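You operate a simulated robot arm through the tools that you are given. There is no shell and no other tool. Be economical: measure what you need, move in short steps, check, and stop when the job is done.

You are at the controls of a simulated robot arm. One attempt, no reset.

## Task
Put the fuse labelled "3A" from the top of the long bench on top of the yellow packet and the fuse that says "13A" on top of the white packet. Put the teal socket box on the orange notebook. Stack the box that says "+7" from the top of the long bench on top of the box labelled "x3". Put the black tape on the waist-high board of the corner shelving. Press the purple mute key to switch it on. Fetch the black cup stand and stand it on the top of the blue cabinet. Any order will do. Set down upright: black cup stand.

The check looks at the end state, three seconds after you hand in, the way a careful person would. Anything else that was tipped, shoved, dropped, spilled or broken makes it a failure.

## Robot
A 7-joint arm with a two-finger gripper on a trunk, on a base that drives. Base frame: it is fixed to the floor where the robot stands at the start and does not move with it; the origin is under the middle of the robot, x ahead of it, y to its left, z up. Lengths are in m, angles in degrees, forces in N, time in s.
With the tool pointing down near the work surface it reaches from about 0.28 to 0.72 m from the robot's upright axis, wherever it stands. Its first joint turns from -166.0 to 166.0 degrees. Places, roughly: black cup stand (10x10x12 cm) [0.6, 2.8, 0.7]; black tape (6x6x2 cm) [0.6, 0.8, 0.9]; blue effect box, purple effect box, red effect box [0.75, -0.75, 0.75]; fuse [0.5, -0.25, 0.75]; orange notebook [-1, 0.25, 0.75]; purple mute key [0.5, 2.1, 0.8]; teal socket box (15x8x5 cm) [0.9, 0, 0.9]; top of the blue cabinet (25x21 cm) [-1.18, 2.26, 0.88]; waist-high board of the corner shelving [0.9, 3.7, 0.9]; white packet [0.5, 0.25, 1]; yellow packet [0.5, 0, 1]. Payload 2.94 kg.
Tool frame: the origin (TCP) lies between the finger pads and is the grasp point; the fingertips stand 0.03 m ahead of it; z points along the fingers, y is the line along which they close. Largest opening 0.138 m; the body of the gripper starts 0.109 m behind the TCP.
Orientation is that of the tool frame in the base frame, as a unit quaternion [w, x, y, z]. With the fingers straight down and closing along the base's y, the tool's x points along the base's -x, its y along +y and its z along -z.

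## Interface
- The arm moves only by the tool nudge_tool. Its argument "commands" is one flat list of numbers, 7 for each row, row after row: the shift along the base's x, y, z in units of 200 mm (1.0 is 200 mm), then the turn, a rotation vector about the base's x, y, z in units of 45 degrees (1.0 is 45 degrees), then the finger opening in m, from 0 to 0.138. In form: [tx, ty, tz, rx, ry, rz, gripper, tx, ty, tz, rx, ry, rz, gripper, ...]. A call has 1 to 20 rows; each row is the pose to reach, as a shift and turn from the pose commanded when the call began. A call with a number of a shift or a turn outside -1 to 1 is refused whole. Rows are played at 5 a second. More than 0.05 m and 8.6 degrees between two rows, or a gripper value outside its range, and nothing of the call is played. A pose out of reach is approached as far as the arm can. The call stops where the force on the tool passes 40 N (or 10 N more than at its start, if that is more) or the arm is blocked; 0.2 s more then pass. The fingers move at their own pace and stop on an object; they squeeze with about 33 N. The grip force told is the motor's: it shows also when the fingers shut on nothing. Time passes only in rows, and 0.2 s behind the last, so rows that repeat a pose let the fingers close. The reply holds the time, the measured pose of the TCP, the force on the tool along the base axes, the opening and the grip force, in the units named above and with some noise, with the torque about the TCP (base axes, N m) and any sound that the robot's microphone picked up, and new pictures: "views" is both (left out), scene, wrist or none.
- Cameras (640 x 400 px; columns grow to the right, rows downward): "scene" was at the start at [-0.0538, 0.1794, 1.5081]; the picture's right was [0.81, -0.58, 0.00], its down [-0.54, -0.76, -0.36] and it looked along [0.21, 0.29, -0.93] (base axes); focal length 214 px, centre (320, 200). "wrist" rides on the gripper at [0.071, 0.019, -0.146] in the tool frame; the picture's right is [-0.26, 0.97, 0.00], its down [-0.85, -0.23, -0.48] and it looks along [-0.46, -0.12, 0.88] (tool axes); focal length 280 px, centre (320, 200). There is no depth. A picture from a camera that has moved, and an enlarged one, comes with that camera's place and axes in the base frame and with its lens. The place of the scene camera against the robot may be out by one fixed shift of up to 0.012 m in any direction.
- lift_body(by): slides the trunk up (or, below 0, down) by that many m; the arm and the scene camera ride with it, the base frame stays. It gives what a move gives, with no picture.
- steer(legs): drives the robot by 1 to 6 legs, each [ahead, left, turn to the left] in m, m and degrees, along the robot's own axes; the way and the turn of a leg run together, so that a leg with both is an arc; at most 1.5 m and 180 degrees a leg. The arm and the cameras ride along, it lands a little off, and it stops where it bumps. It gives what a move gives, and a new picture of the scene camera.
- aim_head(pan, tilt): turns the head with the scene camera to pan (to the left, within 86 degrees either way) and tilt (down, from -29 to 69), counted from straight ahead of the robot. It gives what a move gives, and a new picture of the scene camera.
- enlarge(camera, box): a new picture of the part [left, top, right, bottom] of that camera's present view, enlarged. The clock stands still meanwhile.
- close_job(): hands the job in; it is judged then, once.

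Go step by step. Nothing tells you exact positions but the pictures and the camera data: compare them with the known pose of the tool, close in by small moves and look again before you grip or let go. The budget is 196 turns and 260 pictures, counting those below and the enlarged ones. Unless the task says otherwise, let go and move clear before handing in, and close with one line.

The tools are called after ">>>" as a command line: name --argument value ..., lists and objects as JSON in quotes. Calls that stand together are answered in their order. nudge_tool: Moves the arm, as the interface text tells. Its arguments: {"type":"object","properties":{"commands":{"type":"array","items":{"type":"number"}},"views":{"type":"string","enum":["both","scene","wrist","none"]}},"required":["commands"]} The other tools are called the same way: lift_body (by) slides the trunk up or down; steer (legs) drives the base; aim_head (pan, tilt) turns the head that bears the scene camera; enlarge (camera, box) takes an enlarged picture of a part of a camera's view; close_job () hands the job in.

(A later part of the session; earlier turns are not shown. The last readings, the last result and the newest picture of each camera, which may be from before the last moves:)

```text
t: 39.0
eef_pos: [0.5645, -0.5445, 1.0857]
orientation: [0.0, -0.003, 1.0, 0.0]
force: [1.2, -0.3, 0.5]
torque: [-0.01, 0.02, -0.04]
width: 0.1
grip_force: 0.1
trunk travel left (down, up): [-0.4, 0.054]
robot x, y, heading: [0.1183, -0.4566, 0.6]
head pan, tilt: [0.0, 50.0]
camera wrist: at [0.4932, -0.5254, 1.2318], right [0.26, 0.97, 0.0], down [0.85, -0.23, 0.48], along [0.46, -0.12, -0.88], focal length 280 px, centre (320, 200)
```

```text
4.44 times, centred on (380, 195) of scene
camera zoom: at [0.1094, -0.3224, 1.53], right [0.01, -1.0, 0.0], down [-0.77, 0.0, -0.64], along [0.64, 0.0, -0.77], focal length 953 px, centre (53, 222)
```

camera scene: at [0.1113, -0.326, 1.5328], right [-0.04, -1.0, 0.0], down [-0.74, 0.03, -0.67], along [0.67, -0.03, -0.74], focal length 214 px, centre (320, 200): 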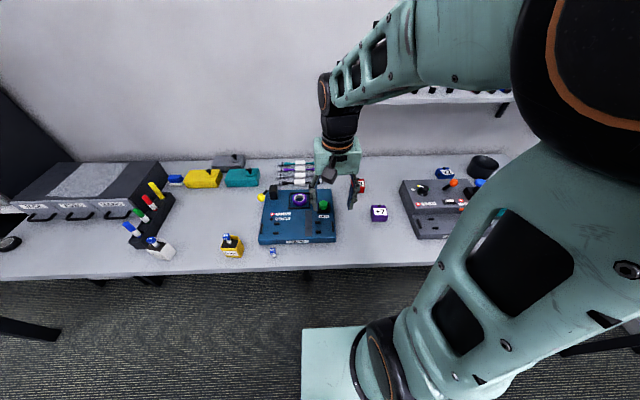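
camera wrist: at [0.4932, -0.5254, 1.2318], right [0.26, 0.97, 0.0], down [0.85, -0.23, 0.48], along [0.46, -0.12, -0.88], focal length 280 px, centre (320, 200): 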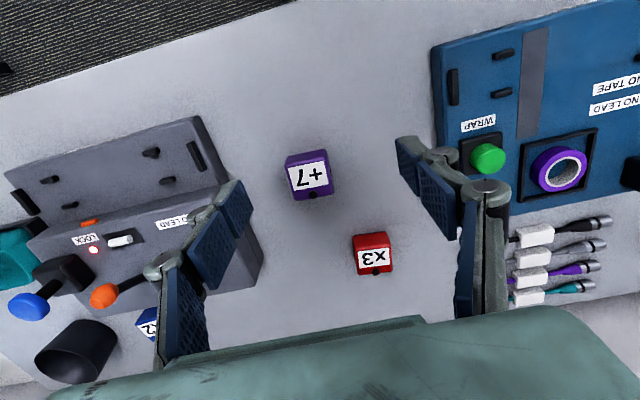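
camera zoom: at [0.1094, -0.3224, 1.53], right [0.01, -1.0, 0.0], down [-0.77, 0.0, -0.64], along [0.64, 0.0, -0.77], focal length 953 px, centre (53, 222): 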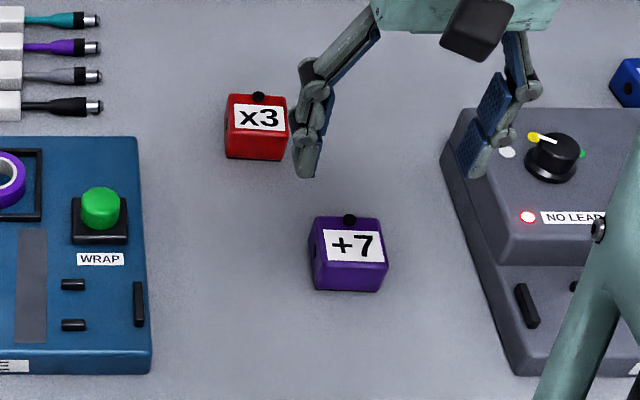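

"+7" centre ≈ (0.630,-0.576), "x3" ≈ (0.790,-0.517), both tops ≈0.893, turned about -6°. I align over "+7" and go down partway.

>>> nudge_tool --commands '[0.16, -0.08, -0.1, 0, 0, -0.07, 0.09, 0.32, -0.157, -0.2, 0, 0, -0.133, 0.09, 0.32, -0.157, -0.4, 0, 0, -0.133, 0.09, 0.32, -0.157, -0.6, 0, 0, -0.133, 0.09, 0.32, -0.157, -0.6, 0, 0, -0.133, 0.09]' --views "wrist"

```text
t: 40.2
eef_pos: [0.6278, -0.5762, 0.9658]
orientation: [0.0, 0.049, 0.999, 0.0]
force: [-0.1, 0.5, -0.3]
torque: [0.01, -0.01, 0.03]
width: 0.0898
grip_force: 0.1
trunk travel left (down, up): [-0.4, 0.054]
robot x, y, heading: [0.1182, -0.4578, 0.5]
head pan, tilt: [0.0, 50.0]
camera wrist: at [0.5596, -0.5493, 1.1112], right [0.36, 0.93, 0.0], down [0.82, -0.31, 0.48], along [0.45, -0.17, -0.88], focal length 280 px, centre (320, 200)
```

wrist: 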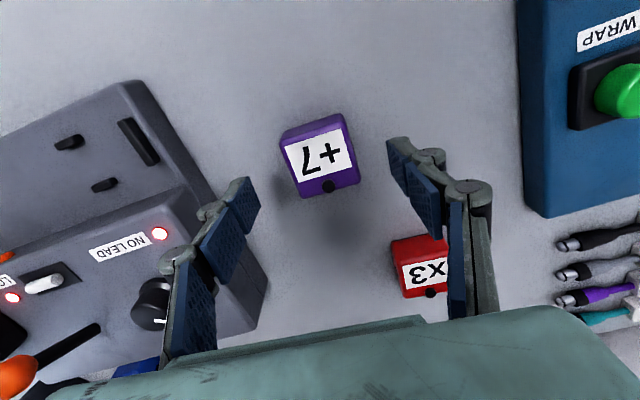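

Well aligned; I lower, grip, and lift the "+7" box.

>>> nudge_tool --commands '[0.01, 0.008, -0.17, 0, 0, 0, 0.09, 0.01, 0.008, -0.344, 0, 0, 0, 0.09, 0.01, 0.008, -0.344, 0, 0, 0, 0.04, 0.01, 0.008, -0.344, 0, 0, 0, 0.04, 0.01, 0.008, -0.344, 0, 0, 0, 0.04, 0.01, 0.008, -0.344, 0, 0, 0, 0.04, 0.01, 0.008, -0.144, 0, 0, 0, 0.04, 0.01, 0.008, 0.05, 0, 0, 0, 0.04, 0.01, 0.008, 0.05, 0, 0, 0, 0.04]'

```text
t: 42.2
eef_pos: [0.6304, -0.5745, 0.9786]
orientation: [0.0, 0.05, 0.999, 0.0]
force: [0.6, 0.4, -2.2]
torque: [-0.01, 0.04, -0.04]
width: 0.0572
grip_force: 32.9
trunk travel left (down, up): [-0.4, 0.054]
robot x, y, heading: [0.1195, -0.4542, 0.4]
head pan, tilt: [0.0, 50.0]
camera scene: at [0.1098, -0.3225, 1.53], right [0.01, -1.0, 0.0], down [-0.77, 0.0, -0.64], along [0.64, 0.0, -0.77], focal length 214 px, centre (320, 200)
camera wrist: at [0.5618, -0.5473, 1.1243], right [0.36, 0.93, 0.0], down [0.82, -0.31, 0.48], along [0.44, -0.17, -0.88], focal length 280 px, centre (320, 200)
```

scene: 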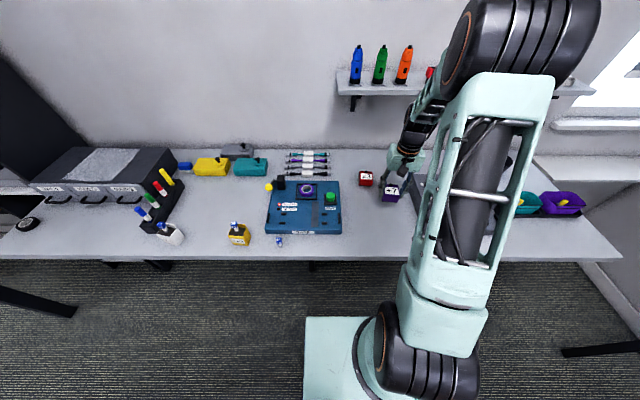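
wrist: 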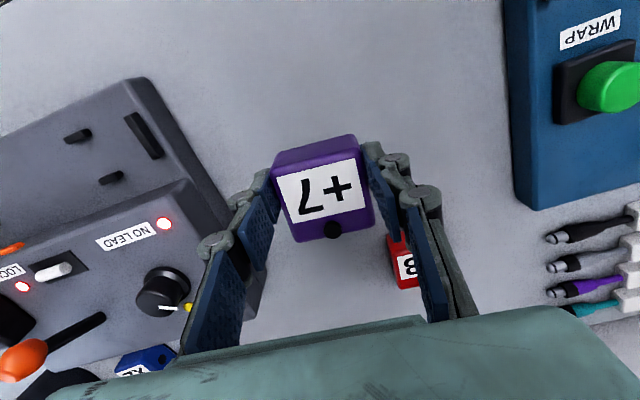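

"+7" is held level. I carry it toward "x3" and stop short to measure it again.

>>> nudge_tool --commands '[0.1, 0.04, 0.1, 0, 0, 0, 0.04, 0.3, 0.08, 0.2, 0, 0, -0.06, 0.04, 0.5, 0.12, 0.2, 0, 0, -0.06, 0.04, 0.5, 0.12, 0.2, 0, 0, -0.06, 0.04]' --views "wrist"

```text
t: 43.2
eef_pos: [0.7329, -0.551, 1.0188]
orientation: [0.0, 0.073, 0.997, 0.0]
force: [-0.6, 0.1, -1.8]
torque: [0.03, 0.04, 0.0]
width: 0.0572
grip_force: 33.1
trunk travel left (down, up): [-0.4, 0.054]
robot x, y, heading: [0.1195, -0.4616, 0.5]
head pan, tilt: [0.0, 50.0]
camera wrist: at [0.6651, -0.5203, 1.1643], right [0.4, 0.92, 0.0], down [0.81, -0.35, 0.48], along [0.44, -0.19, -0.88], focal length 280 px, centre (320, 200)
```

wrist: 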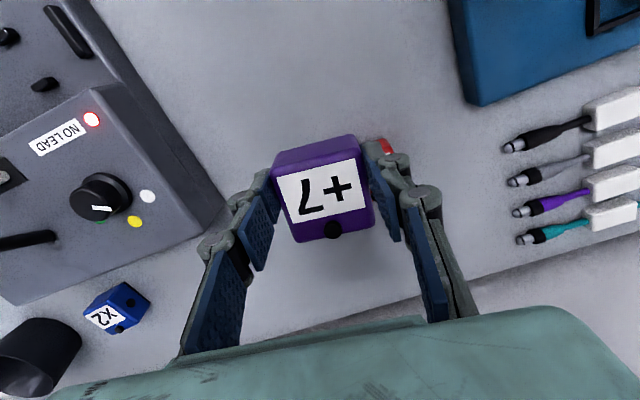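

"x3" is hidden behind the finger but was well measured at (0.790,-0.517). I move above it and check with the scene camera.

>>> nudge_tool --commands '[0.14, 0.08, 0, 0, 0, 0, 0.04, 0.286, 0.165, 0, 0, 0, 0, 0.04, 0.286, 0.165, -0.2, 0, 0, 0, 0.04, 0.286, 0.165, -0.2, 0, 0, 0, 0.04]' --views "none"

>>> enlarge --camera "scene" --box '[335, 145, 415, 205]'

>>> enlarge --camera "wrist" --box '[220, 100, 420, 260]'

```text
t: 44.2
eef_pos: [0.7883, -0.5179, 0.9786]
orientation: [0.001, 0.074, 0.997, 0.0]
force: [-0.7, -0.5, -1.7]
torque: [0.0, 0.02, 0.0]
width: 0.057
grip_force: 33.3
trunk travel left (down, up): [-0.4, 0.054]
robot x, y, heading: [0.119, -0.4538, 0.1]
head pan, tilt: [0.0, 50.0]
```

```text
6.67 times, centred on (375, 175) of scene
camera zoom: at [0.1097, -0.3225, 1.53], right [0.01, -1.0, 0.0], down [-0.77, 0.0, -0.64], along [0.64, 0.0, -0.77], focal length 1430 px, centre (-47, 367)
```

zoom: 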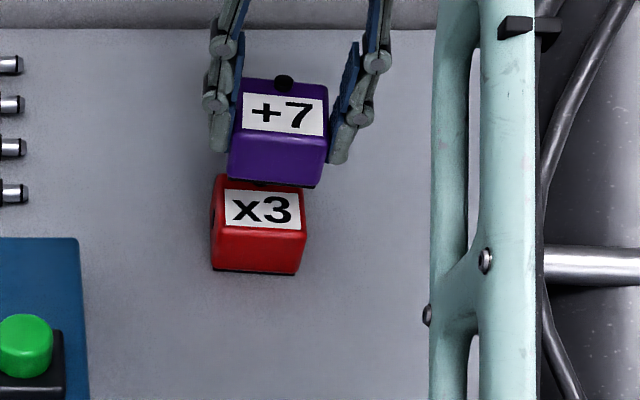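

```text
2.50 times, centred on (320, 180) of wrist
camera zoom: at [0.7208, -0.4872, 1.1232], right [0.4, 0.92, 0.0], down [0.81, -0.35, 0.48], along [0.44, -0.19, -0.88], focal length 701 px, centre (320, 250)
```

zoom: 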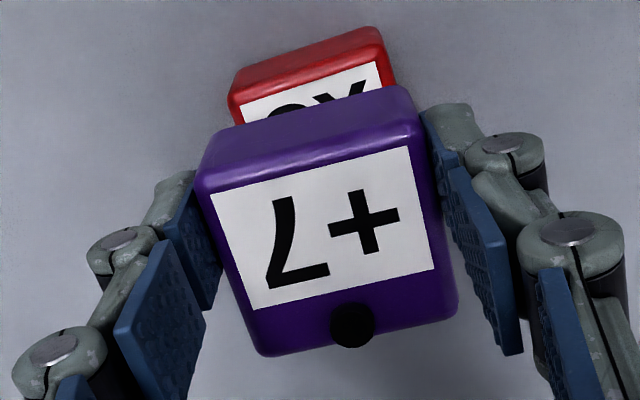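

The two boxes line up within 3 mm. I correct and lower to just above contact.

>>> nudge_tool --commands '[0.017, -0.008, -0.1, 0, 0, 0, 0.04, 0.017, -0.008, -0.18, 0, 0, 0, 0.04, 0.017, -0.008, -0.21, 0, 0, 0, 0.04, 0.017, -0.008, -0.21, 0, 0, 0, 0.04]' --views "none"

>>> enlarge --camera "scene" --box '[335, 145, 415, 205]'

>>> nudge_tool --commands '[0, 0, -0.01, 0, 0, 0, 0.04, 0, 0, -0.015, 0, 0, 0, 0.04]' --views "none"

```text
t: 45.2
eef_pos: [0.7903, -0.5179, 0.9382]
orientation: [0.002, 0.074, 0.997, 0.0]
force: [1.0, 0.6, 9.0]
torque: [-0.01, 0.16, -0.03]
width: 0.0571
grip_force: 33.0
trunk travel left (down, up): [-0.4, 0.054]
robot x, y, heading: [0.118, -0.4579, 0.0]
head pan, tilt: [0.0, 50.0]
```

```text
6.67 times, centred on (375, 175) of scene
camera zoom: at [0.1083, -0.3223, 1.5302], right [0.01, -1.0, 0.0], down [-0.77, 0.0, -0.64], along [0.64, 0.0, -0.77], focal length 1430 px, centre (-47, 367)
```

zoom: 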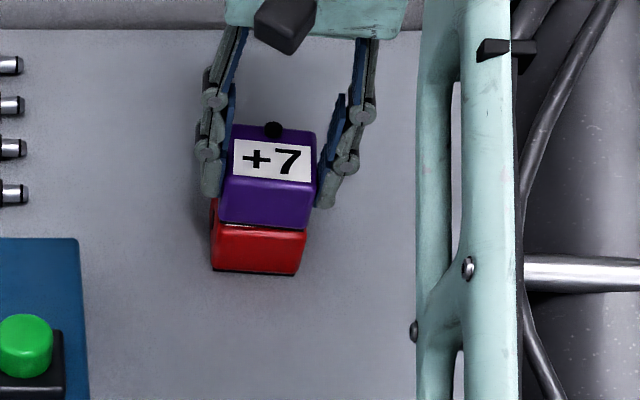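

```text
t: 45.8
eef_pos: [0.7908, -0.5174, 0.9387]
orientation: [0.004, 0.073, 0.997, 0.001]
force: [2.6, 1.6, 26.6]
torque: [0.12, 0.2, -0.03]
width: 0.0572
grip_force: 33.2
trunk travel left (down, up): [-0.4, 0.054]
robot x, y, heading: [0.1177, -0.4561, 0.1]
head pan, tilt: [0.0, 50.0]
```

Contact, with the load not at the knob. I ease off, release and lift straight up.

>>> nudge_tool --commands '[0, 0, 0.018, 0, 0, 0, 0.04, 0, 0, 0.018, 0, 0, 0, 0.08, 0, 0, 0.018, 0, 0, 0, 0.08, 0, 0, 0.1, 0, 0, 0, 0.08, 0, 0, 0.3, 0, 0, 0, 0.08, 0, 0, 0.5, 0, 0, 0, 0.08, -0.2, 0, 0.6, 0, 0, 0, 0.08, -0.4, 0, 0.7, 0, 0, 0, 0.08]' --views "wrist"

>>> enlarge --camera "scene" --box '[335, 145, 415, 205]'

```text
t: 47.6
eef_pos: [0.7065, -0.5171, 1.0741]
orientation: [0.0, 0.073, 0.997, 0.0]
force: [-0.9, -0.4, 0.6]
torque: [0.0, -0.04, -0.01]
width: 0.0802
grip_force: 0.1
trunk travel left (down, up): [-0.4, 0.054]
robot x, y, heading: [0.1194, -0.4588, 0.4]
head pan, tilt: [0.0, 50.0]
camera wrist: at [0.6384, -0.487, 1.218], right [0.4, 0.92, 0.0], down [0.81, -0.35, 0.48], along [0.44, -0.19, -0.88], focal length 280 px, centre (320, 200)
```

wrist: 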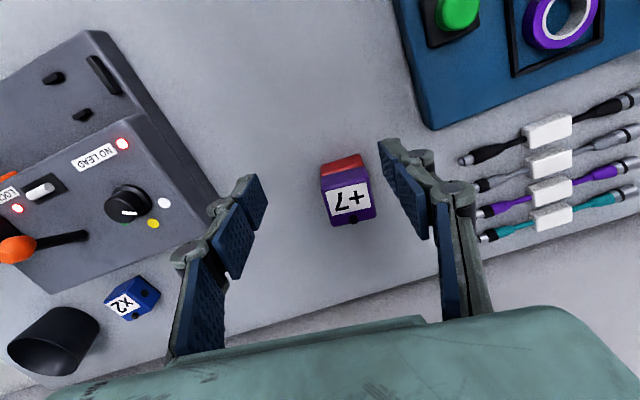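

```text
6.67 times, centred on (375, 175) of scene
camera zoom: at [0.1084, -0.3224, 1.53], right [0.01, -1.0, 0.0], down [-0.77, 0.0, -0.64], along [0.64, 0.0, -0.77], focal length 1430 px, centre (-47, 367)
```

zoom: 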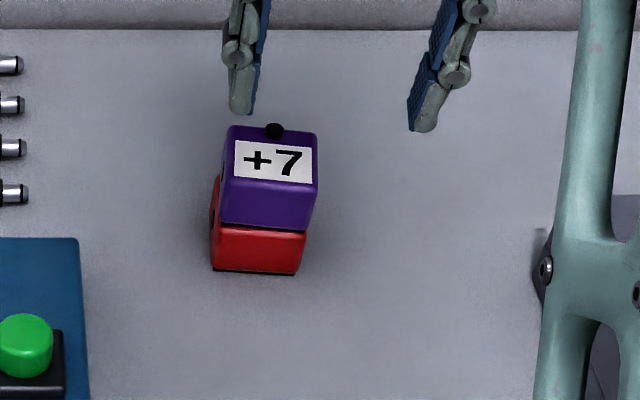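

The stack is good. Next the teal socket box (≈(0.84,0.0)): I drive left and slightly closer.

>>> steer --legs '[[0, 0.46, 0], [0.05, 0, 0]]'

>>> nudge_tool --commands '[0, 0.2, 0.05, 0, 0, 0.095, 0.138, 0, 0.3, 0.05, 0, 0, 0.19, 0.138, 0, 0.3, 0.05, 0, 0, 0.19, 0.138]' --views "wrist"

>>> enlarge --camera "scene" --box '[270, 120, 430, 220]'

```text
t: 52.7
eef_pos: [0.7561, -0.0481, 1.0724]
orientation: [0.0, 0.072, 0.997, 0.0]
force: [0.4, -0.4, 0.7]
torque: [-0.03, 0.07, 0.0]
width: 0.0802
grip_force: 0.0
trunk travel left (down, up): [-0.4, 0.054]
robot x, y, heading: [0.1636, 0.0153, 0.5]
head pan, tilt: [0.0, 50.0]
camera scene: at [0.1578, 0.146, 1.53], right [0.01, -1.0, 0.0], down [-0.77, -0.01, -0.64], along [0.64, 0.0, -0.77], focal length 214 px, centre (320, 200)
```

scene: 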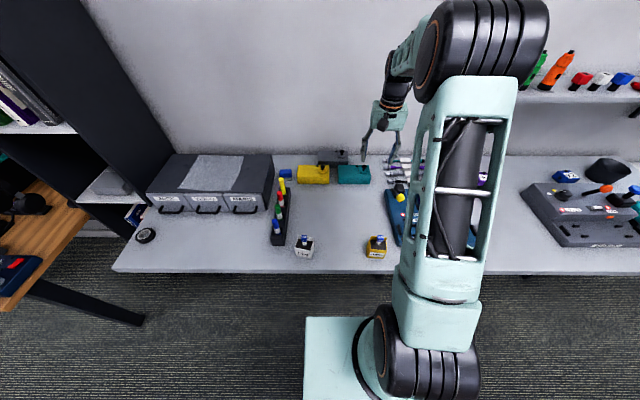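

```text
t: 53.5
eef_pos: [0.7556, 0.0114, 1.0832]
orientation: [0.0, -0.002, 1.0, 0.001]
force: [1.2, -0.6, 0.9]
torque: [-0.05, 0.02, 0.0]
width: 0.1382
grip_force: 0.0
trunk travel left (down, up): [-0.4, 0.054]
robot x, y, heading: [0.1658, 0.0141, 0.3]
head pan, tilt: [0.0, 50.0]
camera wrist: at [0.6847, 0.0306, 1.2275], right [0.26, 0.97, 0.0], down [0.85, -0.23, 0.48], along [0.46, -0.12, -0.88], focal length 280 px, centre (320, 200)
```

wrist: 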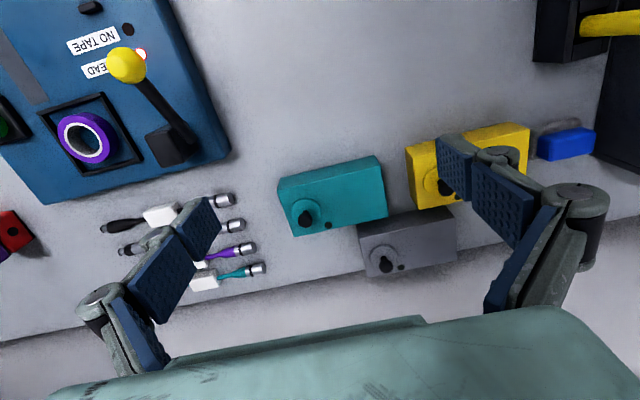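

```text
4.00 times, centred on (350, 170) of scene
camera zoom: at [0.1571, 0.146, 1.53], right [0.01, -1.0, 0.0], down [-0.77, 0.0, -0.64], along [0.64, 0.0, -0.77], focal length 858 px, centre (200, 320)
```

zoom: 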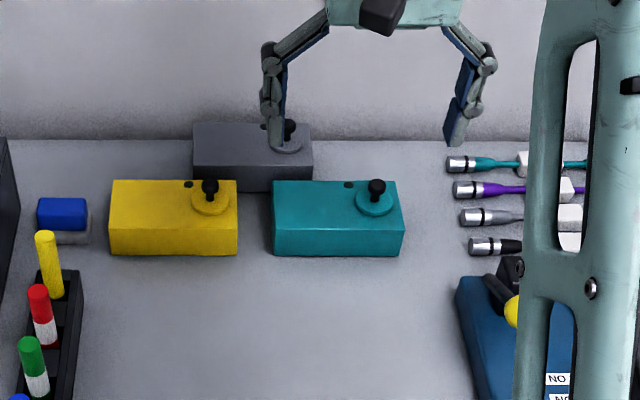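

The teal box lies with its long side along y, with the grey box partly behind it; I'll grip its short way (along x), away from the grey box. I zoom for precise edges.

>>> enlarge --camera "wrist" --box '[260, 130, 480, 280]'

>>> nudge_tool --commands '[0, -0.02, 0, 0, 0, -0.18, 0.138, 0, -0.04, 0, 0, 0, -0.36, 0.138, 0, -0.06, 0, 0, 0, -0.54, 0.138, 0, -0.08, 0, 0, 0, -0.72, 0.138, 0, -0.1, 0, 0, 0, -0.9, 0.138, 0, -0.1, 0, 0, 0, -1, 0.138]' --views "none"

>>> nudge_tool --commands '[0.05, 0, 0, 0, 0, -0.18, 0.138, 0.1, 0, 0, 0, 0, -0.36, 0.138, 0.15, 0, 0, 0, 0, -0.54, 0.138, 0.2, 0, 0, 0, 0, -0.72, 0.138, 0.25, 0, 0, 0, 0, -0.9, 0.138, 0.3, 0, 0, 0, 0, -1, 0.138, 0.3, 0, 0, 0, 0, -1, 0.138]' --views "wrist"

```text
2.67 times, centred on (370, 205) of wrist
camera zoom: at [0.6847, 0.0306, 1.2275], right [0.26, 0.97, 0.0], down [0.85, -0.23, 0.48], along [0.46, -0.12, -0.88], focal length 748 px, centre (187, 187)
```

zoom: 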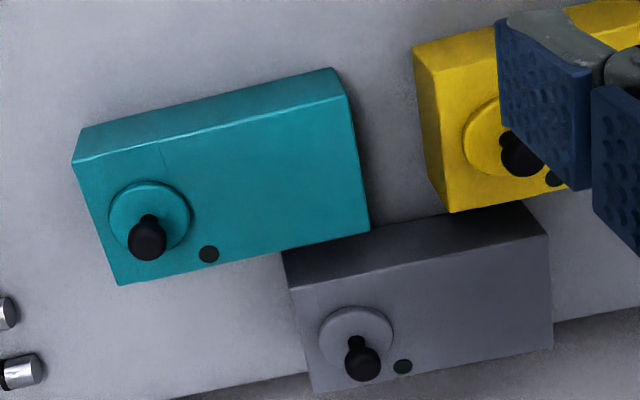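

```text
t: 54.9
eef_pos: [0.7535, -0.0078, 1.0818]
orientation: [0.0, 0.381, 0.924, 0.0]
force: [0.2, -0.1, -0.4]
torque: [0.01, -0.03, 0.03]
width: 0.1381
grip_force: 0.0
trunk travel left (down, up): [-0.4, 0.054]
robot x, y, heading: [0.1663, 0.009, -0.1]
head pan, tilt: [0.0, 50.0]
```

```text
t: 56.5
eef_pos: [0.8163, -0.0078, 1.0823]
orientation: [0.0, 0.707, 0.707, 0.0]
force: [0.4, 0.8, 0.1]
torque: [0.0, 0.0, 0.01]
width: 0.1381
grip_force: 0.1
trunk travel left (down, up): [-0.4, 0.054]
robot x, y, heading: [0.1691, 0.0161, 0.6]
head pan, tilt: [0.0, 50.0]
camera wrist: at [0.8349, 0.0641, 1.2267], right [0.97, -0.26, 0.0], down [-0.23, -0.85, 0.48], along [-0.12, -0.46, -0.88], focal length 280 px, centre (320, 200)
```

wrist: 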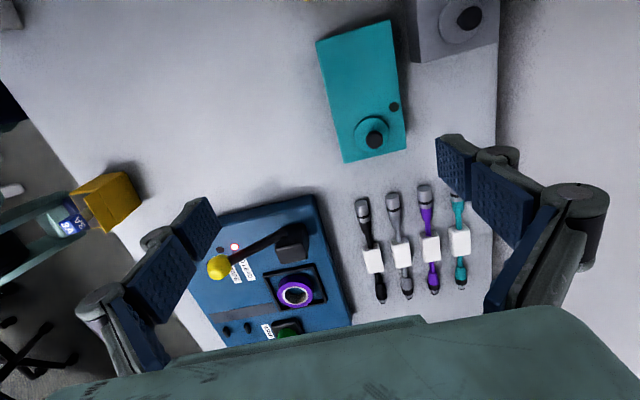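

Teal box: x 0.829–0.905, y −0.065–0.071, top ≈0.898. I centre over (0.867,0.0) and lower partway with a 0.11 opening.

>>> nudge_tool --commands '[0.125, 0.02, 0, 0, 0, 0, 0.115, 0.253, 0.03, -0.1, 0, 0, 0, 0.115, 0.253, 0.03, -0.3, 0, 0, 0, 0.115, 0.253, 0.03, -0.5, 0, 0, 0, 0.115, 0.253, 0.03, -0.65, 0, 0, 0, 0.115, 0.253, 0.03, -0.65, 0, 0, 0, 0.115]'

>>> enlarge --camera "scene" --box '[290, 120, 410, 210]'

```text
t: 57.9
eef_pos: [0.8631, -0.0014, 0.9515]
orientation: [0.0, 0.706, 0.708, 0.0]
force: [-0.6, -0.3, -0.3]
torque: [-0.07, 0.0, 0.01]
width: 0.1153
grip_force: 0.0
trunk travel left (down, up): [-0.4, 0.054]
robot x, y, heading: [0.1641, 0.0119, 0.6]
head pan, tilt: [0.0, 50.0]
camera scene: at [0.157, 0.146, 1.53], right [0.01, -1.0, 0.0], down [-0.77, -0.01, -0.64], along [0.64, 0.0, -0.77], focal length 214 px, centre (320, 200)
camera wrist: at [0.8818, 0.0702, 1.0965], right [0.97, -0.26, 0.0], down [-0.23, -0.85, 0.48], along [-0.12, -0.46, -0.88], focal length 280 px, centre (320, 200)
```

scene: 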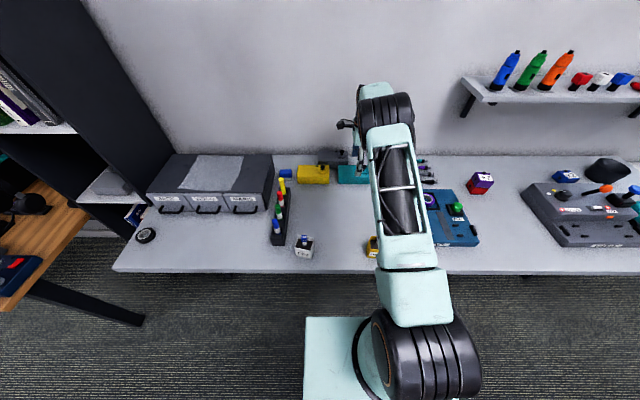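
wrist: 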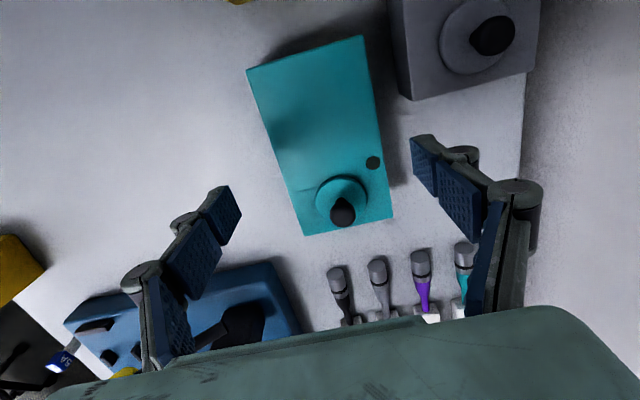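

```text
4.44 times, centred on (350, 165) of scene
camera zoom: at [0.157, 0.146, 1.53], right [0.01, -1.0, 0.0], down [-0.77, -0.01, -0.64], along [0.64, 0.0, -0.77], focal length 953 px, centre (187, 356)
```

zoom: 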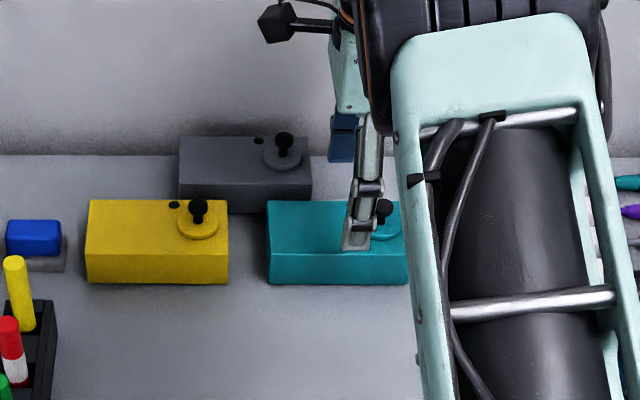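

Slightly forward needed (box centre x≈0.870). I lower to grip height with that correction.

>>> nudge_tool --commands '[0.03, 0.01, 0, 0, 0, 0, 0.12, 0.03, 0.01, -0.14, 0, 0, 0, 0.12, 0.03, 0.01, -0.275, 0, 0, 0, 0.12, 0.03, 0.01, -0.275, 0, 0, 0, 0.12]' --views "wrist"

```text
t: 58.9
eef_pos: [0.8712, -0.0007, 0.8949]
orientation: [0.001, 0.706, 0.708, 0.0]
force: [-1.2, -0.7, 0.5]
torque: [0.02, -0.01, 0.0]
width: 0.1203
grip_force: 0.0
trunk travel left (down, up): [-0.4, 0.054]
robot x, y, heading: [0.1713, 0.0144, 0.4]
head pan, tilt: [0.0, 50.0]
camera wrist: at [0.8908, 0.0716, 1.0397], right [0.97, -0.26, 0.0], down [-0.23, -0.85, 0.48], along [-0.12, -0.46, -0.88], focal length 280 px, centre (320, 200)
```

wrist: 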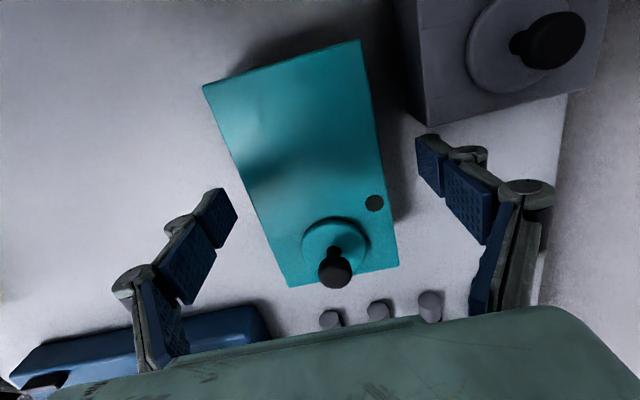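

Centred around the box. I close and lift a little.

>>> nudge_tool --commands '[0, 0, 0, 0, 0, 0, 0.06, 0, 0, 0, 0, 0, 0, 0.06, 0, 0, 0, 0, 0, 0, 0.06, 0, 0, 0, 0, 0, 0, 0.06, 0, 0, 0.1, 0, 0, 0, 0.06, 0, 0, 0.3, 0, 0, 0, 0.06, 0, 0, 0.5, 0, 0, 0, 0.06, 0, 0, 0.5, 0, 0, 0, 0.06]'

```text
t: 60.7
eef_pos: [0.8716, 0.0011, 0.9957]
orientation: [0.0, 0.706, 0.708, -0.001]
force: [0.2, 0.4, -8.1]
torque: [0.02, 0.01, 0.0]
width: 0.0795
grip_force: 32.7
trunk travel left (down, up): [-0.4, 0.054]
robot x, y, heading: [0.1655, 0.0144, 0.5]
head pan, tilt: [0.0, 50.0]
camera scene: at [0.1584, 0.146, 1.53], right [0.01, -1.0, 0.0], down [-0.77, -0.01, -0.64], along [0.64, 0.0, -0.77], focal length 214 px, centre (320, 200)
camera wrist: at [0.8914, 0.0733, 1.1406], right [0.97, -0.26, 0.0], down [-0.23, -0.85, 0.48], along [-0.12, -0.46, -0.88], focal length 280 px, centre (320, 200)
```

scene: 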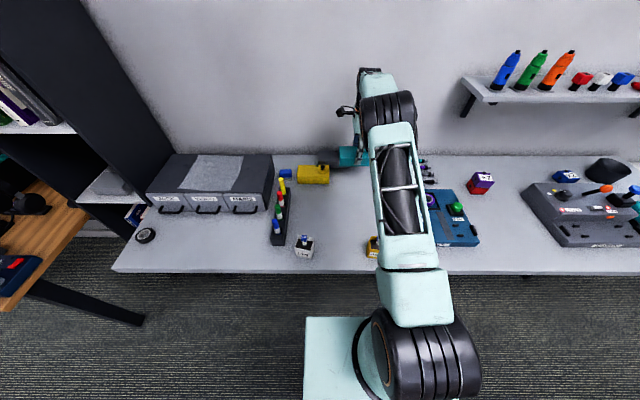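
wrist: 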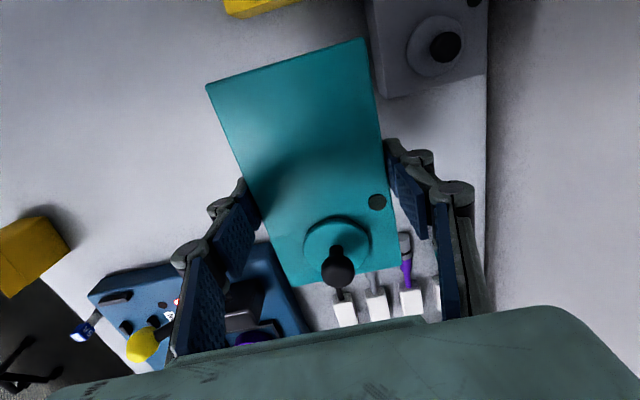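

The box is held firmly. I raise it and retract toward the body, then drive back from the bench.

>>> nudge_tool --commands '[-0.05, 0, 0.2, 0, 0, 0, 0.06, -0.1, 0, 0.4, 0, 0, 0, 0.06, -0.2, 0, 0.6, 0, 0, 0, 0.06, -0.44, 0, 0.6, 0, 0, 0, 0.06, -0.68, 0, 0.6, 0, 0, 0, 0.06, -0.92, 0, 0.6, 0, 0, 0, 0.06, -1, 0, 0.6, 0, 0, 0, 0.06]' --views "none"

>>> nudge_tool --commands '[-0.24, 0, 0, 0, 0, 0, 0.06, -0.46, 0, 0, 0, 0, 0, 0.06, -0.5, 0, 0, 0, 0, 0, 0.06]' --views "none"

>>> steer --legs '[[-0.2, 0, 0], [0, 0, 90], [0, 0, 90]]'

```text
t: 62.3
eef_pos: [0.6714, -0.0009, 1.1183]
orientation: [0.001, 0.706, 0.708, 0.0]
force: [0.2, 0.6, -8.0]
torque: [0.01, -0.02, -0.01]
width: 0.0799
grip_force: 32.8
trunk travel left (down, up): [-0.4, 0.054]
robot x, y, heading: [0.1654, 0.0118, 0.4]
head pan, tilt: [0.0, 50.0]
```

```text
t: 63.1
eef_pos: [0.5736, 0.0001, 1.1178]
orientation: [0.0, 0.705, 0.709, 0.0]
force: [0.4, -0.1, -8.1]
torque: [0.01, 0.0, 0.0]
width: 0.0796
grip_force: 33.4
trunk travel left (down, up): [-0.4, 0.054]
robot x, y, heading: [0.1628, 0.0113, 0.4]
head pan, tilt: [0.0, 50.0]
```

```text
t: 72.2
eef_pos: [-0.4369, 0.0418, 1.1181]
orientation: [0.0, -0.691, 0.722, 0.0]
force: [-0.2, -0.1, -7.6]
torque: [-0.02, 0.0, 0.02]
width: 0.0795
grip_force: 33.1
trunk travel left (down, up): [-0.4, 0.054]
robot x, y, heading: [-0.0301, 0.0079, 177.8]
head pan, tilt: [0.0, 50.0]
camera scene: at [-0.0407, -0.1256, 1.53], right [0.04, 1.0, 0.0], down [0.77, -0.03, -0.64], along [-0.64, 0.03, -0.77], focal length 214 px, centre (320, 200)
```

scene: 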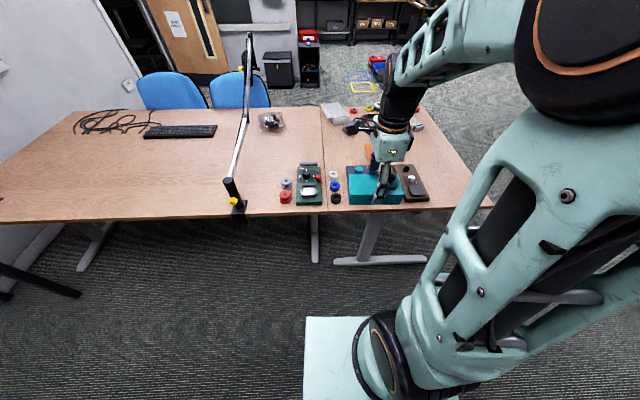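

I face the wooden bench; the orange notebook is partly behind the arm. I look from the wrist and zoom in.

>>> enlarge --camera "wrist" --box '[0, 0, 640, 400]'

>>> enlarge --camera "scene" --box '[260, 90, 480, 220]'

```text
1.00 times, centred on (320, 200) of wrist (not enlarged: the box is as wide or as high as the picture)
camera zoom: at [-0.4586, -0.0271, 1.2628], right [-0.95, 0.3, 0.0], down [0.27, 0.84, 0.48], along [0.14, 0.45, -0.88], focal length 280 px, centre (320, 200)
```

zoom: 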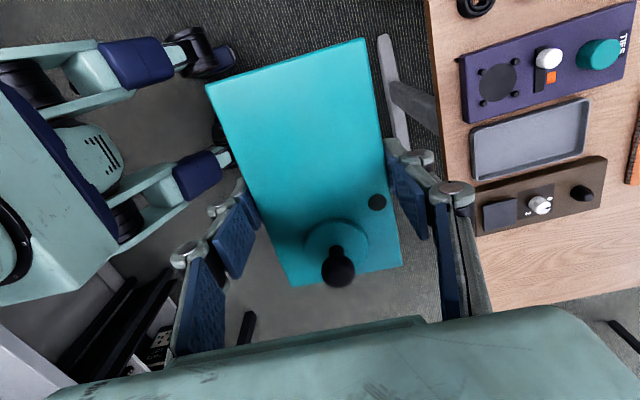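

```text
2.91 times, centred on (370, 155) of scene
camera zoom: at [-0.0407, -0.1256, 1.53], right [0.04, 1.0, 0.0], down [0.77, -0.03, -0.64], along [-0.64, 0.03, -0.77], focal length 624 px, centre (174, 331)
```

zoom: 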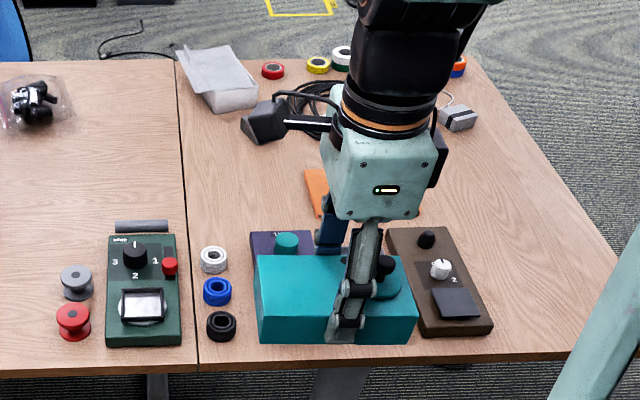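

The notebook is around (-1.0,0.25). I drive ahead and to the right to come in front of it.

>>> steer --legs '[[0, -0.22, 2.2], [0.27, 0, 0]]'

>>> enlarge --camera "wrist" --box '[0, 0, 640, 400]'

```text
t: 76.3
eef_pos: [-0.7, 0.2536, 1.1163]
orientation: [0.0, -0.706, 0.709, 0.0]
force: [-0.5, -0.2, -7.3]
torque: [0.01, -0.02, 0.01]
width: 0.0796
grip_force: 33.1
trunk travel left (down, up): [-0.4, 0.054]
robot x, y, heading: [-0.2951, 0.2383, 179.8]
head pan, tilt: [0.0, 50.0]
camera scene: at [-0.2988, 0.1015, 1.53], right [0.0, 1.0, 0.0], down [0.77, 0.0, -0.64], along [-0.64, 0.0, -0.77], focal length 214 px, centre (320, 200)
```

scene: 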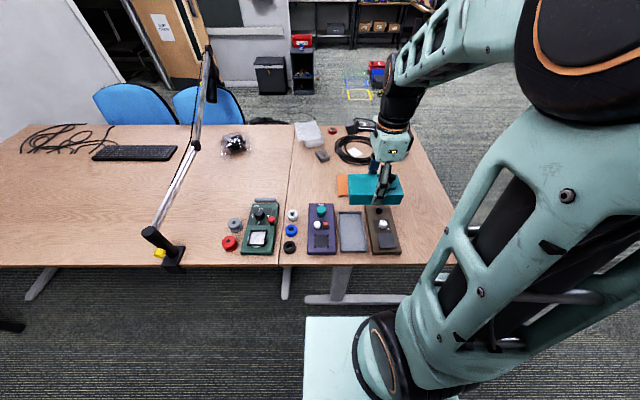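

```text
1.00 times, centred on (320, 200) of wrist (not enlarged: the box is as wide or as high as the picture)
camera zoom: at [-0.7199, 0.1841, 1.2625], right [-0.96, 0.27, 0.0], down [0.23, 0.85, 0.48], along [0.13, 0.46, -0.88], focal length 280 px, centre (320, 200)
```

zoom: 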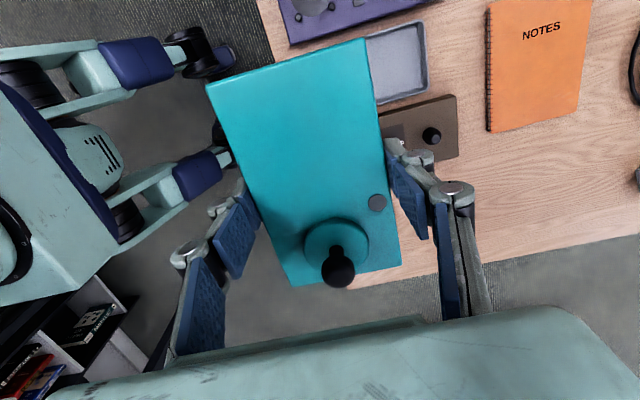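

Notebook spans x −0.97…−1.12, y 0.19…0.395, at z ≈0.757. I go a bit closer, lower the trunk by 0.1, and carry the box over it.

>>> steer --legs '[[0.08, 0, 0]]'

>>> lift_body --by -0.1

>>> nudge_tool --commands '[-0.24, 0.04, 0, 0, 0, 0, 0.06, -0.48, 0.08, 0, 0, 0, 0, 0.06, -0.72, 0.12, 0, 0, 0, 0, 0.06, -0.9, 0.16, 0, 0, 0, 0, 0.06, -0.9, 0.16, 0, 0, 0, 0, 0.06]'

```text
t: 77.4
eef_pos: [-0.7818, 0.2548, 1.1167]
orientation: [0.001, -0.705, 0.709, -0.001]
force: [-0.7, -0.7, -8.3]
torque: [-0.03, -0.04, -0.04]
width: 0.0794
grip_force: 33.3
trunk travel left (down, up): [-0.4, 0.054]
robot x, y, heading: [-0.3712, 0.236, 179.5]
head pan, tilt: [0.0, 50.0]
camera scene: at [-0.3803, 0.1018, 1.53], right [0.0, 1.0, 0.0], down [0.77, 0.0, -0.64], along [-0.64, 0.0, -0.77], focal length 214 px, centre (320, 200)
```

scene: 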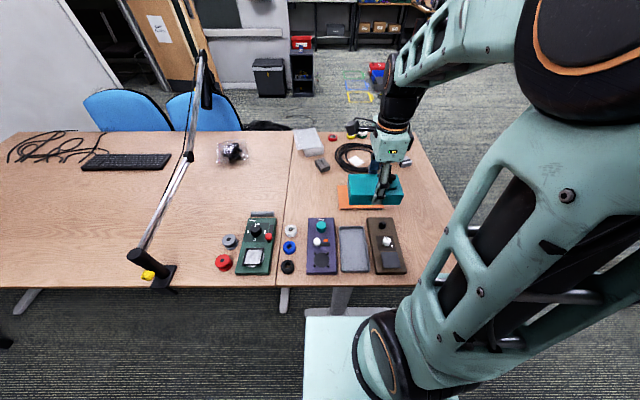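

```text
t: 78.8
eef_pos: [-0.7801, 0.2556, 1.0169]
orientation: [0.001, -0.705, 0.709, 0.0]
force: [0.1, -0.2, -8.4]
torque: [-0.01, 0.01, -0.03]
width: 0.0794
grip_force: 33.0
trunk travel left (down, up): [-0.3, 0.154]
robot x, y, heading: [-0.3743, 0.2381, 179.7]
head pan, tilt: [0.0, 50.0]
```

```text
t: 80.0
eef_pos: [-0.96, 0.2886, 1.0176]
orientation: [0.001, -0.705, 0.71, -0.001]
force: [0.5, -0.3, -7.8]
torque: [0.02, -0.02, -0.01]
width: 0.0796
grip_force: 33.0
trunk travel left (down, up): [-0.3, 0.154]
robot x, y, heading: [-0.3781, 0.2384, 179.5]
head pan, tilt: [0.0, 50.0]
camera scene: at [-0.3795, 0.1018, 1.43], right [0.0, 1.0, 0.0], down [0.77, 0.0, -0.64], along [-0.64, 0.0, -0.77], focal length 214 px, centre (320, 200)
camera wrist: at [-0.9799, 0.2177, 1.1625], right [-0.96, 0.27, 0.0], down [0.24, 0.85, 0.48], along [0.13, 0.46, -0.88], focal length 280 px, centre (320, 200)
```

scene: 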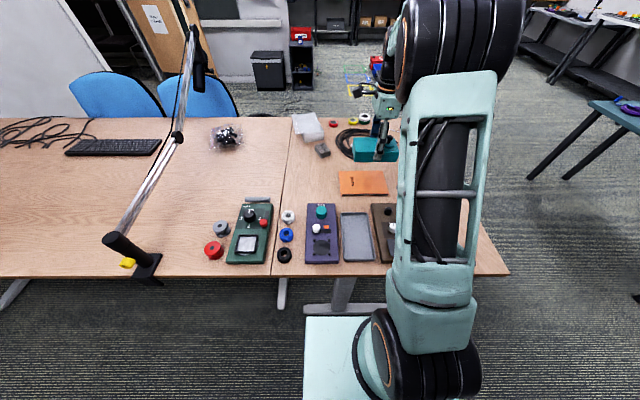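
wrist: 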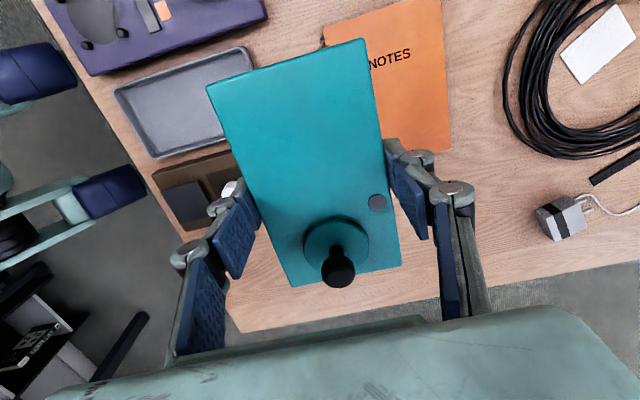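

Notebook confirmed near (-1.05,0.298). I move over its centre and lower to about 6 cm above.

>>> nudge_tool --commands '[-0.24, 0.02, 0, 0, 0, 0, 0.06, -0.46, 0.045, 0, 0, 0, 0, 0.06, -0.46, 0.045, -0.24, 0, 0, 0, 0.06, -0.46, 0.045, -0.48, 0, 0, 0, 0.06, -0.46, 0.045, -0.72, 0, 0, 0, 0.06, -0.46, 0.045, -0.8, 0, 0, 0, 0.06, -0.46, 0.045, -0.8, 0, 0, 0, 0.06]'

>>> enlarge --camera "scene" --box '[310, 120, 430, 210]'

```text
t: 81.5
eef_pos: [-1.0519, 0.2965, 0.8543]
orientation: [0.0, -0.704, 0.71, 0.001]
force: [0.5, -1.1, -8.0]
torque: [0.02, -0.01, 0.0]
width: 0.0795
grip_force: 33.1
trunk travel left (down, up): [-0.3, 0.154]
robot x, y, heading: [-0.3742, 0.2366, 179.8]
head pan, tilt: [0.0, 50.0]
camera scene: at [-0.3796, 0.1018, 1.43], right [0.0, 1.0, 0.0], down [0.77, 0.0, -0.64], along [-0.64, 0.0, -0.77], focal length 214 px, centre (320, 200)
camera wrist: at [-1.0719, 0.2262, 1.0], right [-0.96, 0.27, 0.0], down [0.24, 0.85, 0.48], along [0.13, 0.46, -0.88], focal length 280 px, centre (320, 200)
```

scene: 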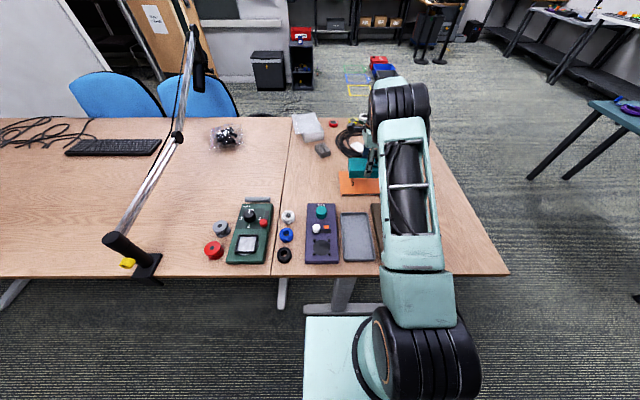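
wrist: 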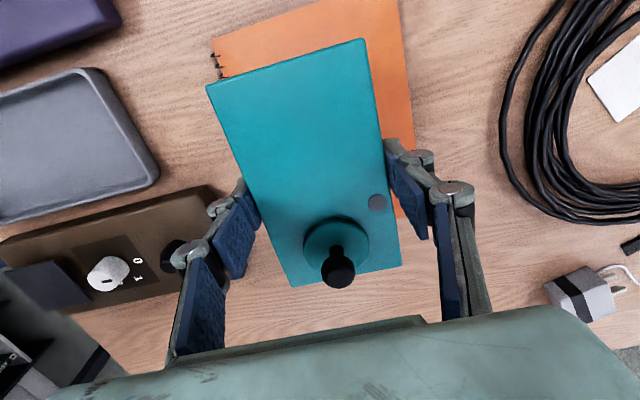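

```text
4.44 times, centred on (370, 165) of scene
camera zoom: at [-0.3796, 0.1018, 1.43], right [0.0, 1.0, 0.0], down [0.77, 0.0, -0.64], along [-0.64, 0.0, -0.77], focal length 953 px, centre (98, 356)
```

zoom: 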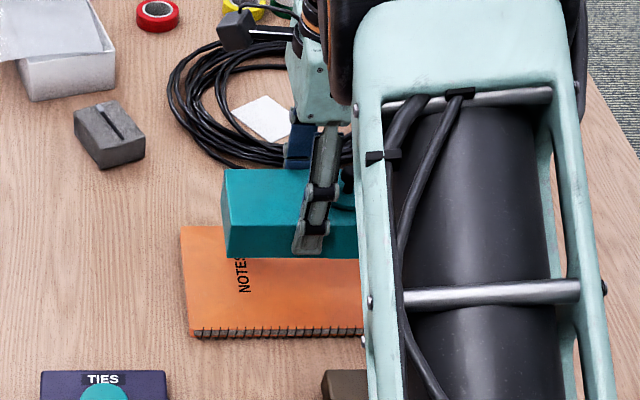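

Well centred over the notebook. I lower toward contact.

>>> nudge_tool --commands '[0, 0, -0.15, 0, 0, 0, 0.06, 0, 0, -0.25, 0, 0, 0, 0.06, 0, 0, -0.28, 0, 0, 0, 0.06, 0, 0, -0.28, 0, 0, 0, 0.06]' --views "none"

>>> enlarge --camera "scene" --box '[310, 120, 430, 210]'

```text
t: 82.5
eef_pos: [-1.0531, 0.2965, 0.8006]
orientation: [0.0, -0.705, 0.709, -0.001]
force: [-0.1, -0.3, -8.5]
torque: [-0.02, -0.01, 0.01]
width: 0.0795
grip_force: 33.2
trunk travel left (down, up): [-0.3, 0.154]
robot x, y, heading: [-0.3714, 0.2328, 179.7]
head pan, tilt: [0.0, 50.0]
```

```text
4.44 times, centred on (370, 165) of scene
camera zoom: at [-0.3797, 0.1018, 1.43], right [0.0, 1.0, 0.0], down [0.77, 0.0, -0.64], along [-0.64, 0.0, -0.77], focal length 953 px, centre (98, 356)
```

zoom: 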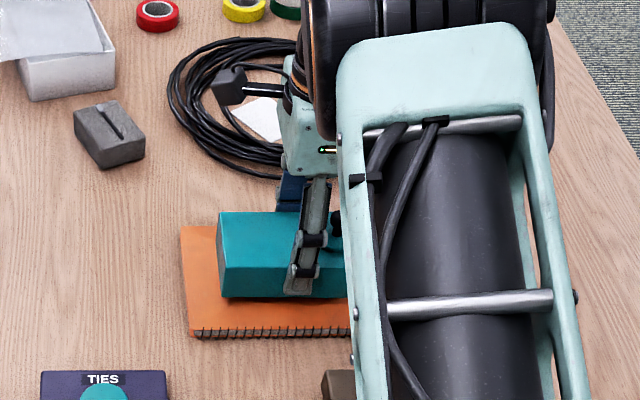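

Still above contact by 1–2 cm. I lower in small steps, letting the force guard catch contact.

>>> nudge_tool --commands '[0, 0, -0.02, 0, 0, 0, 0.06, 0, 0, -0.04, 0, 0, 0, 0.06, 0, 0, -0.04, 0, 0, 0, 0.06]' --views "none"

>>> nudge_tool --commands '[0, 0, -0.015, 0, 0, 0, 0.06, 0, 0, -0.015, 0, 0, 0, 0.06]' --views "none"

>>> nudge_tool --commands '[0, 0, -0.015, 0, 0, 0, 0.06, 0, 0, -0.015, 0, 0, 0, 0.06]' --views "none"

```text
t: 83.3
eef_pos: [-1.0525, 0.2971, 0.7923]
orientation: [0.001, -0.705, 0.709, 0.0]
force: [0.6, 0.7, -7.6]
torque: [0.03, 0.03, 0.0]
width: 0.0794
grip_force: 33.1
trunk travel left (down, up): [-0.3, 0.154]
robot x, y, heading: [-0.3727, 0.232, 179.9]
head pan, tilt: [0.0, 50.0]
```

```text
t: 84.0
eef_pos: [-1.0523, 0.2965, 0.789]
orientation: [0.0, -0.705, 0.71, -0.001]
force: [0.3, 0.2, -7.3]
torque: [-0.02, -0.01, -0.01]
width: 0.0796
grip_force: 33.6
trunk travel left (down, up): [-0.3, 0.154]
robot x, y, heading: [-0.3764, 0.2365, 179.7]
head pan, tilt: [0.0, 50.0]
```

```text
t: 84.5
eef_pos: [-1.0536, 0.2952, 0.7876]
orientation: [0.0, -0.705, 0.71, 0.0]
force: [1.4, -0.6, -0.7]
torque: [-0.11, -0.34, -0.01]
width: 0.0796
grip_force: 32.7
trunk travel left (down, up): [-0.3, 0.154]
robot x, y, heading: [-0.3781, 0.2339, 179.6]
head pan, tilt: [0.0, 50.0]
```

Contact has begun. I open and lift straight up, then retract.

>>> nudge_tool --commands '[0, 0, -0.005, 0, 0, 0, 0.06, 0, 0, 0, 0, 0, 0, 0.11, 0, 0, 0, 0, 0, 0, 0.12, 0, 0, 0.2, 0, 0, 0, 0.12, 0, 0, 0.4, 0, 0, 0, 0.12, 0, 0, 0.6, 0, 0, 0, 0.12, 0, 0, 0.8, 0, 0, 0, 0.12, 0.2, 0, 0.9, 0, 0, 0, 0.12, 0.4, 0, 1, 0, 0, 0, 0.12, 0.64, 0, 1, 0, 0, 0, 0.12, 0.88, 0, 1, 0, 0, 0, 0.12, 1, 0, 1, 0, 0, 0, 0.12]'

```text
t: 87.2
eef_pos: [-0.8512, 0.2974, 0.9884]
orientation: [0.001, -0.705, 0.709, 0.0]
force: [0.1, -0.6, 0.3]
torque: [0.02, 0.03, -0.03]
width: 0.1202
grip_force: 0.0
trunk travel left (down, up): [-0.3, 0.154]
robot x, y, heading: [-0.3715, 0.2376, 179.9]
head pan, tilt: [0.0, 50.0]
camera scene: at [-0.3783, 0.1017, 1.43], right [0.0, 1.0, 0.0], down [0.77, 0.0, -0.64], along [-0.64, 0.0, -0.77], focal length 214 px, centre (320, 200)
camera wrist: at [-0.8703, 0.2268, 1.1335], right [-0.96, 0.27, 0.0], down [0.24, 0.85, 0.48], along [0.13, 0.46, -0.88], focal length 280 px, centre (320, 200)
```

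scene: 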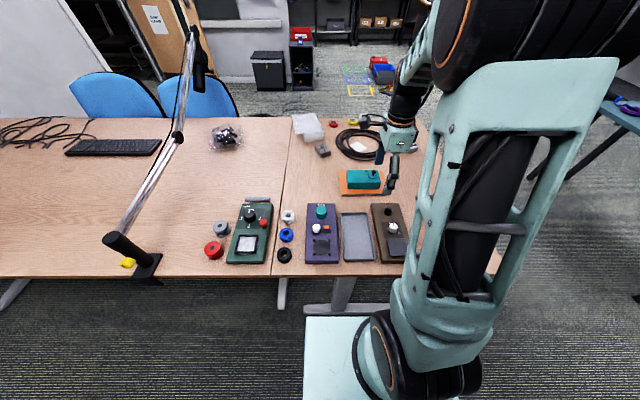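
wrist: 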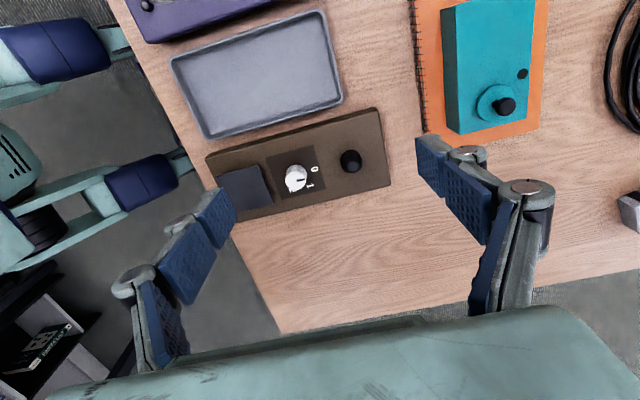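

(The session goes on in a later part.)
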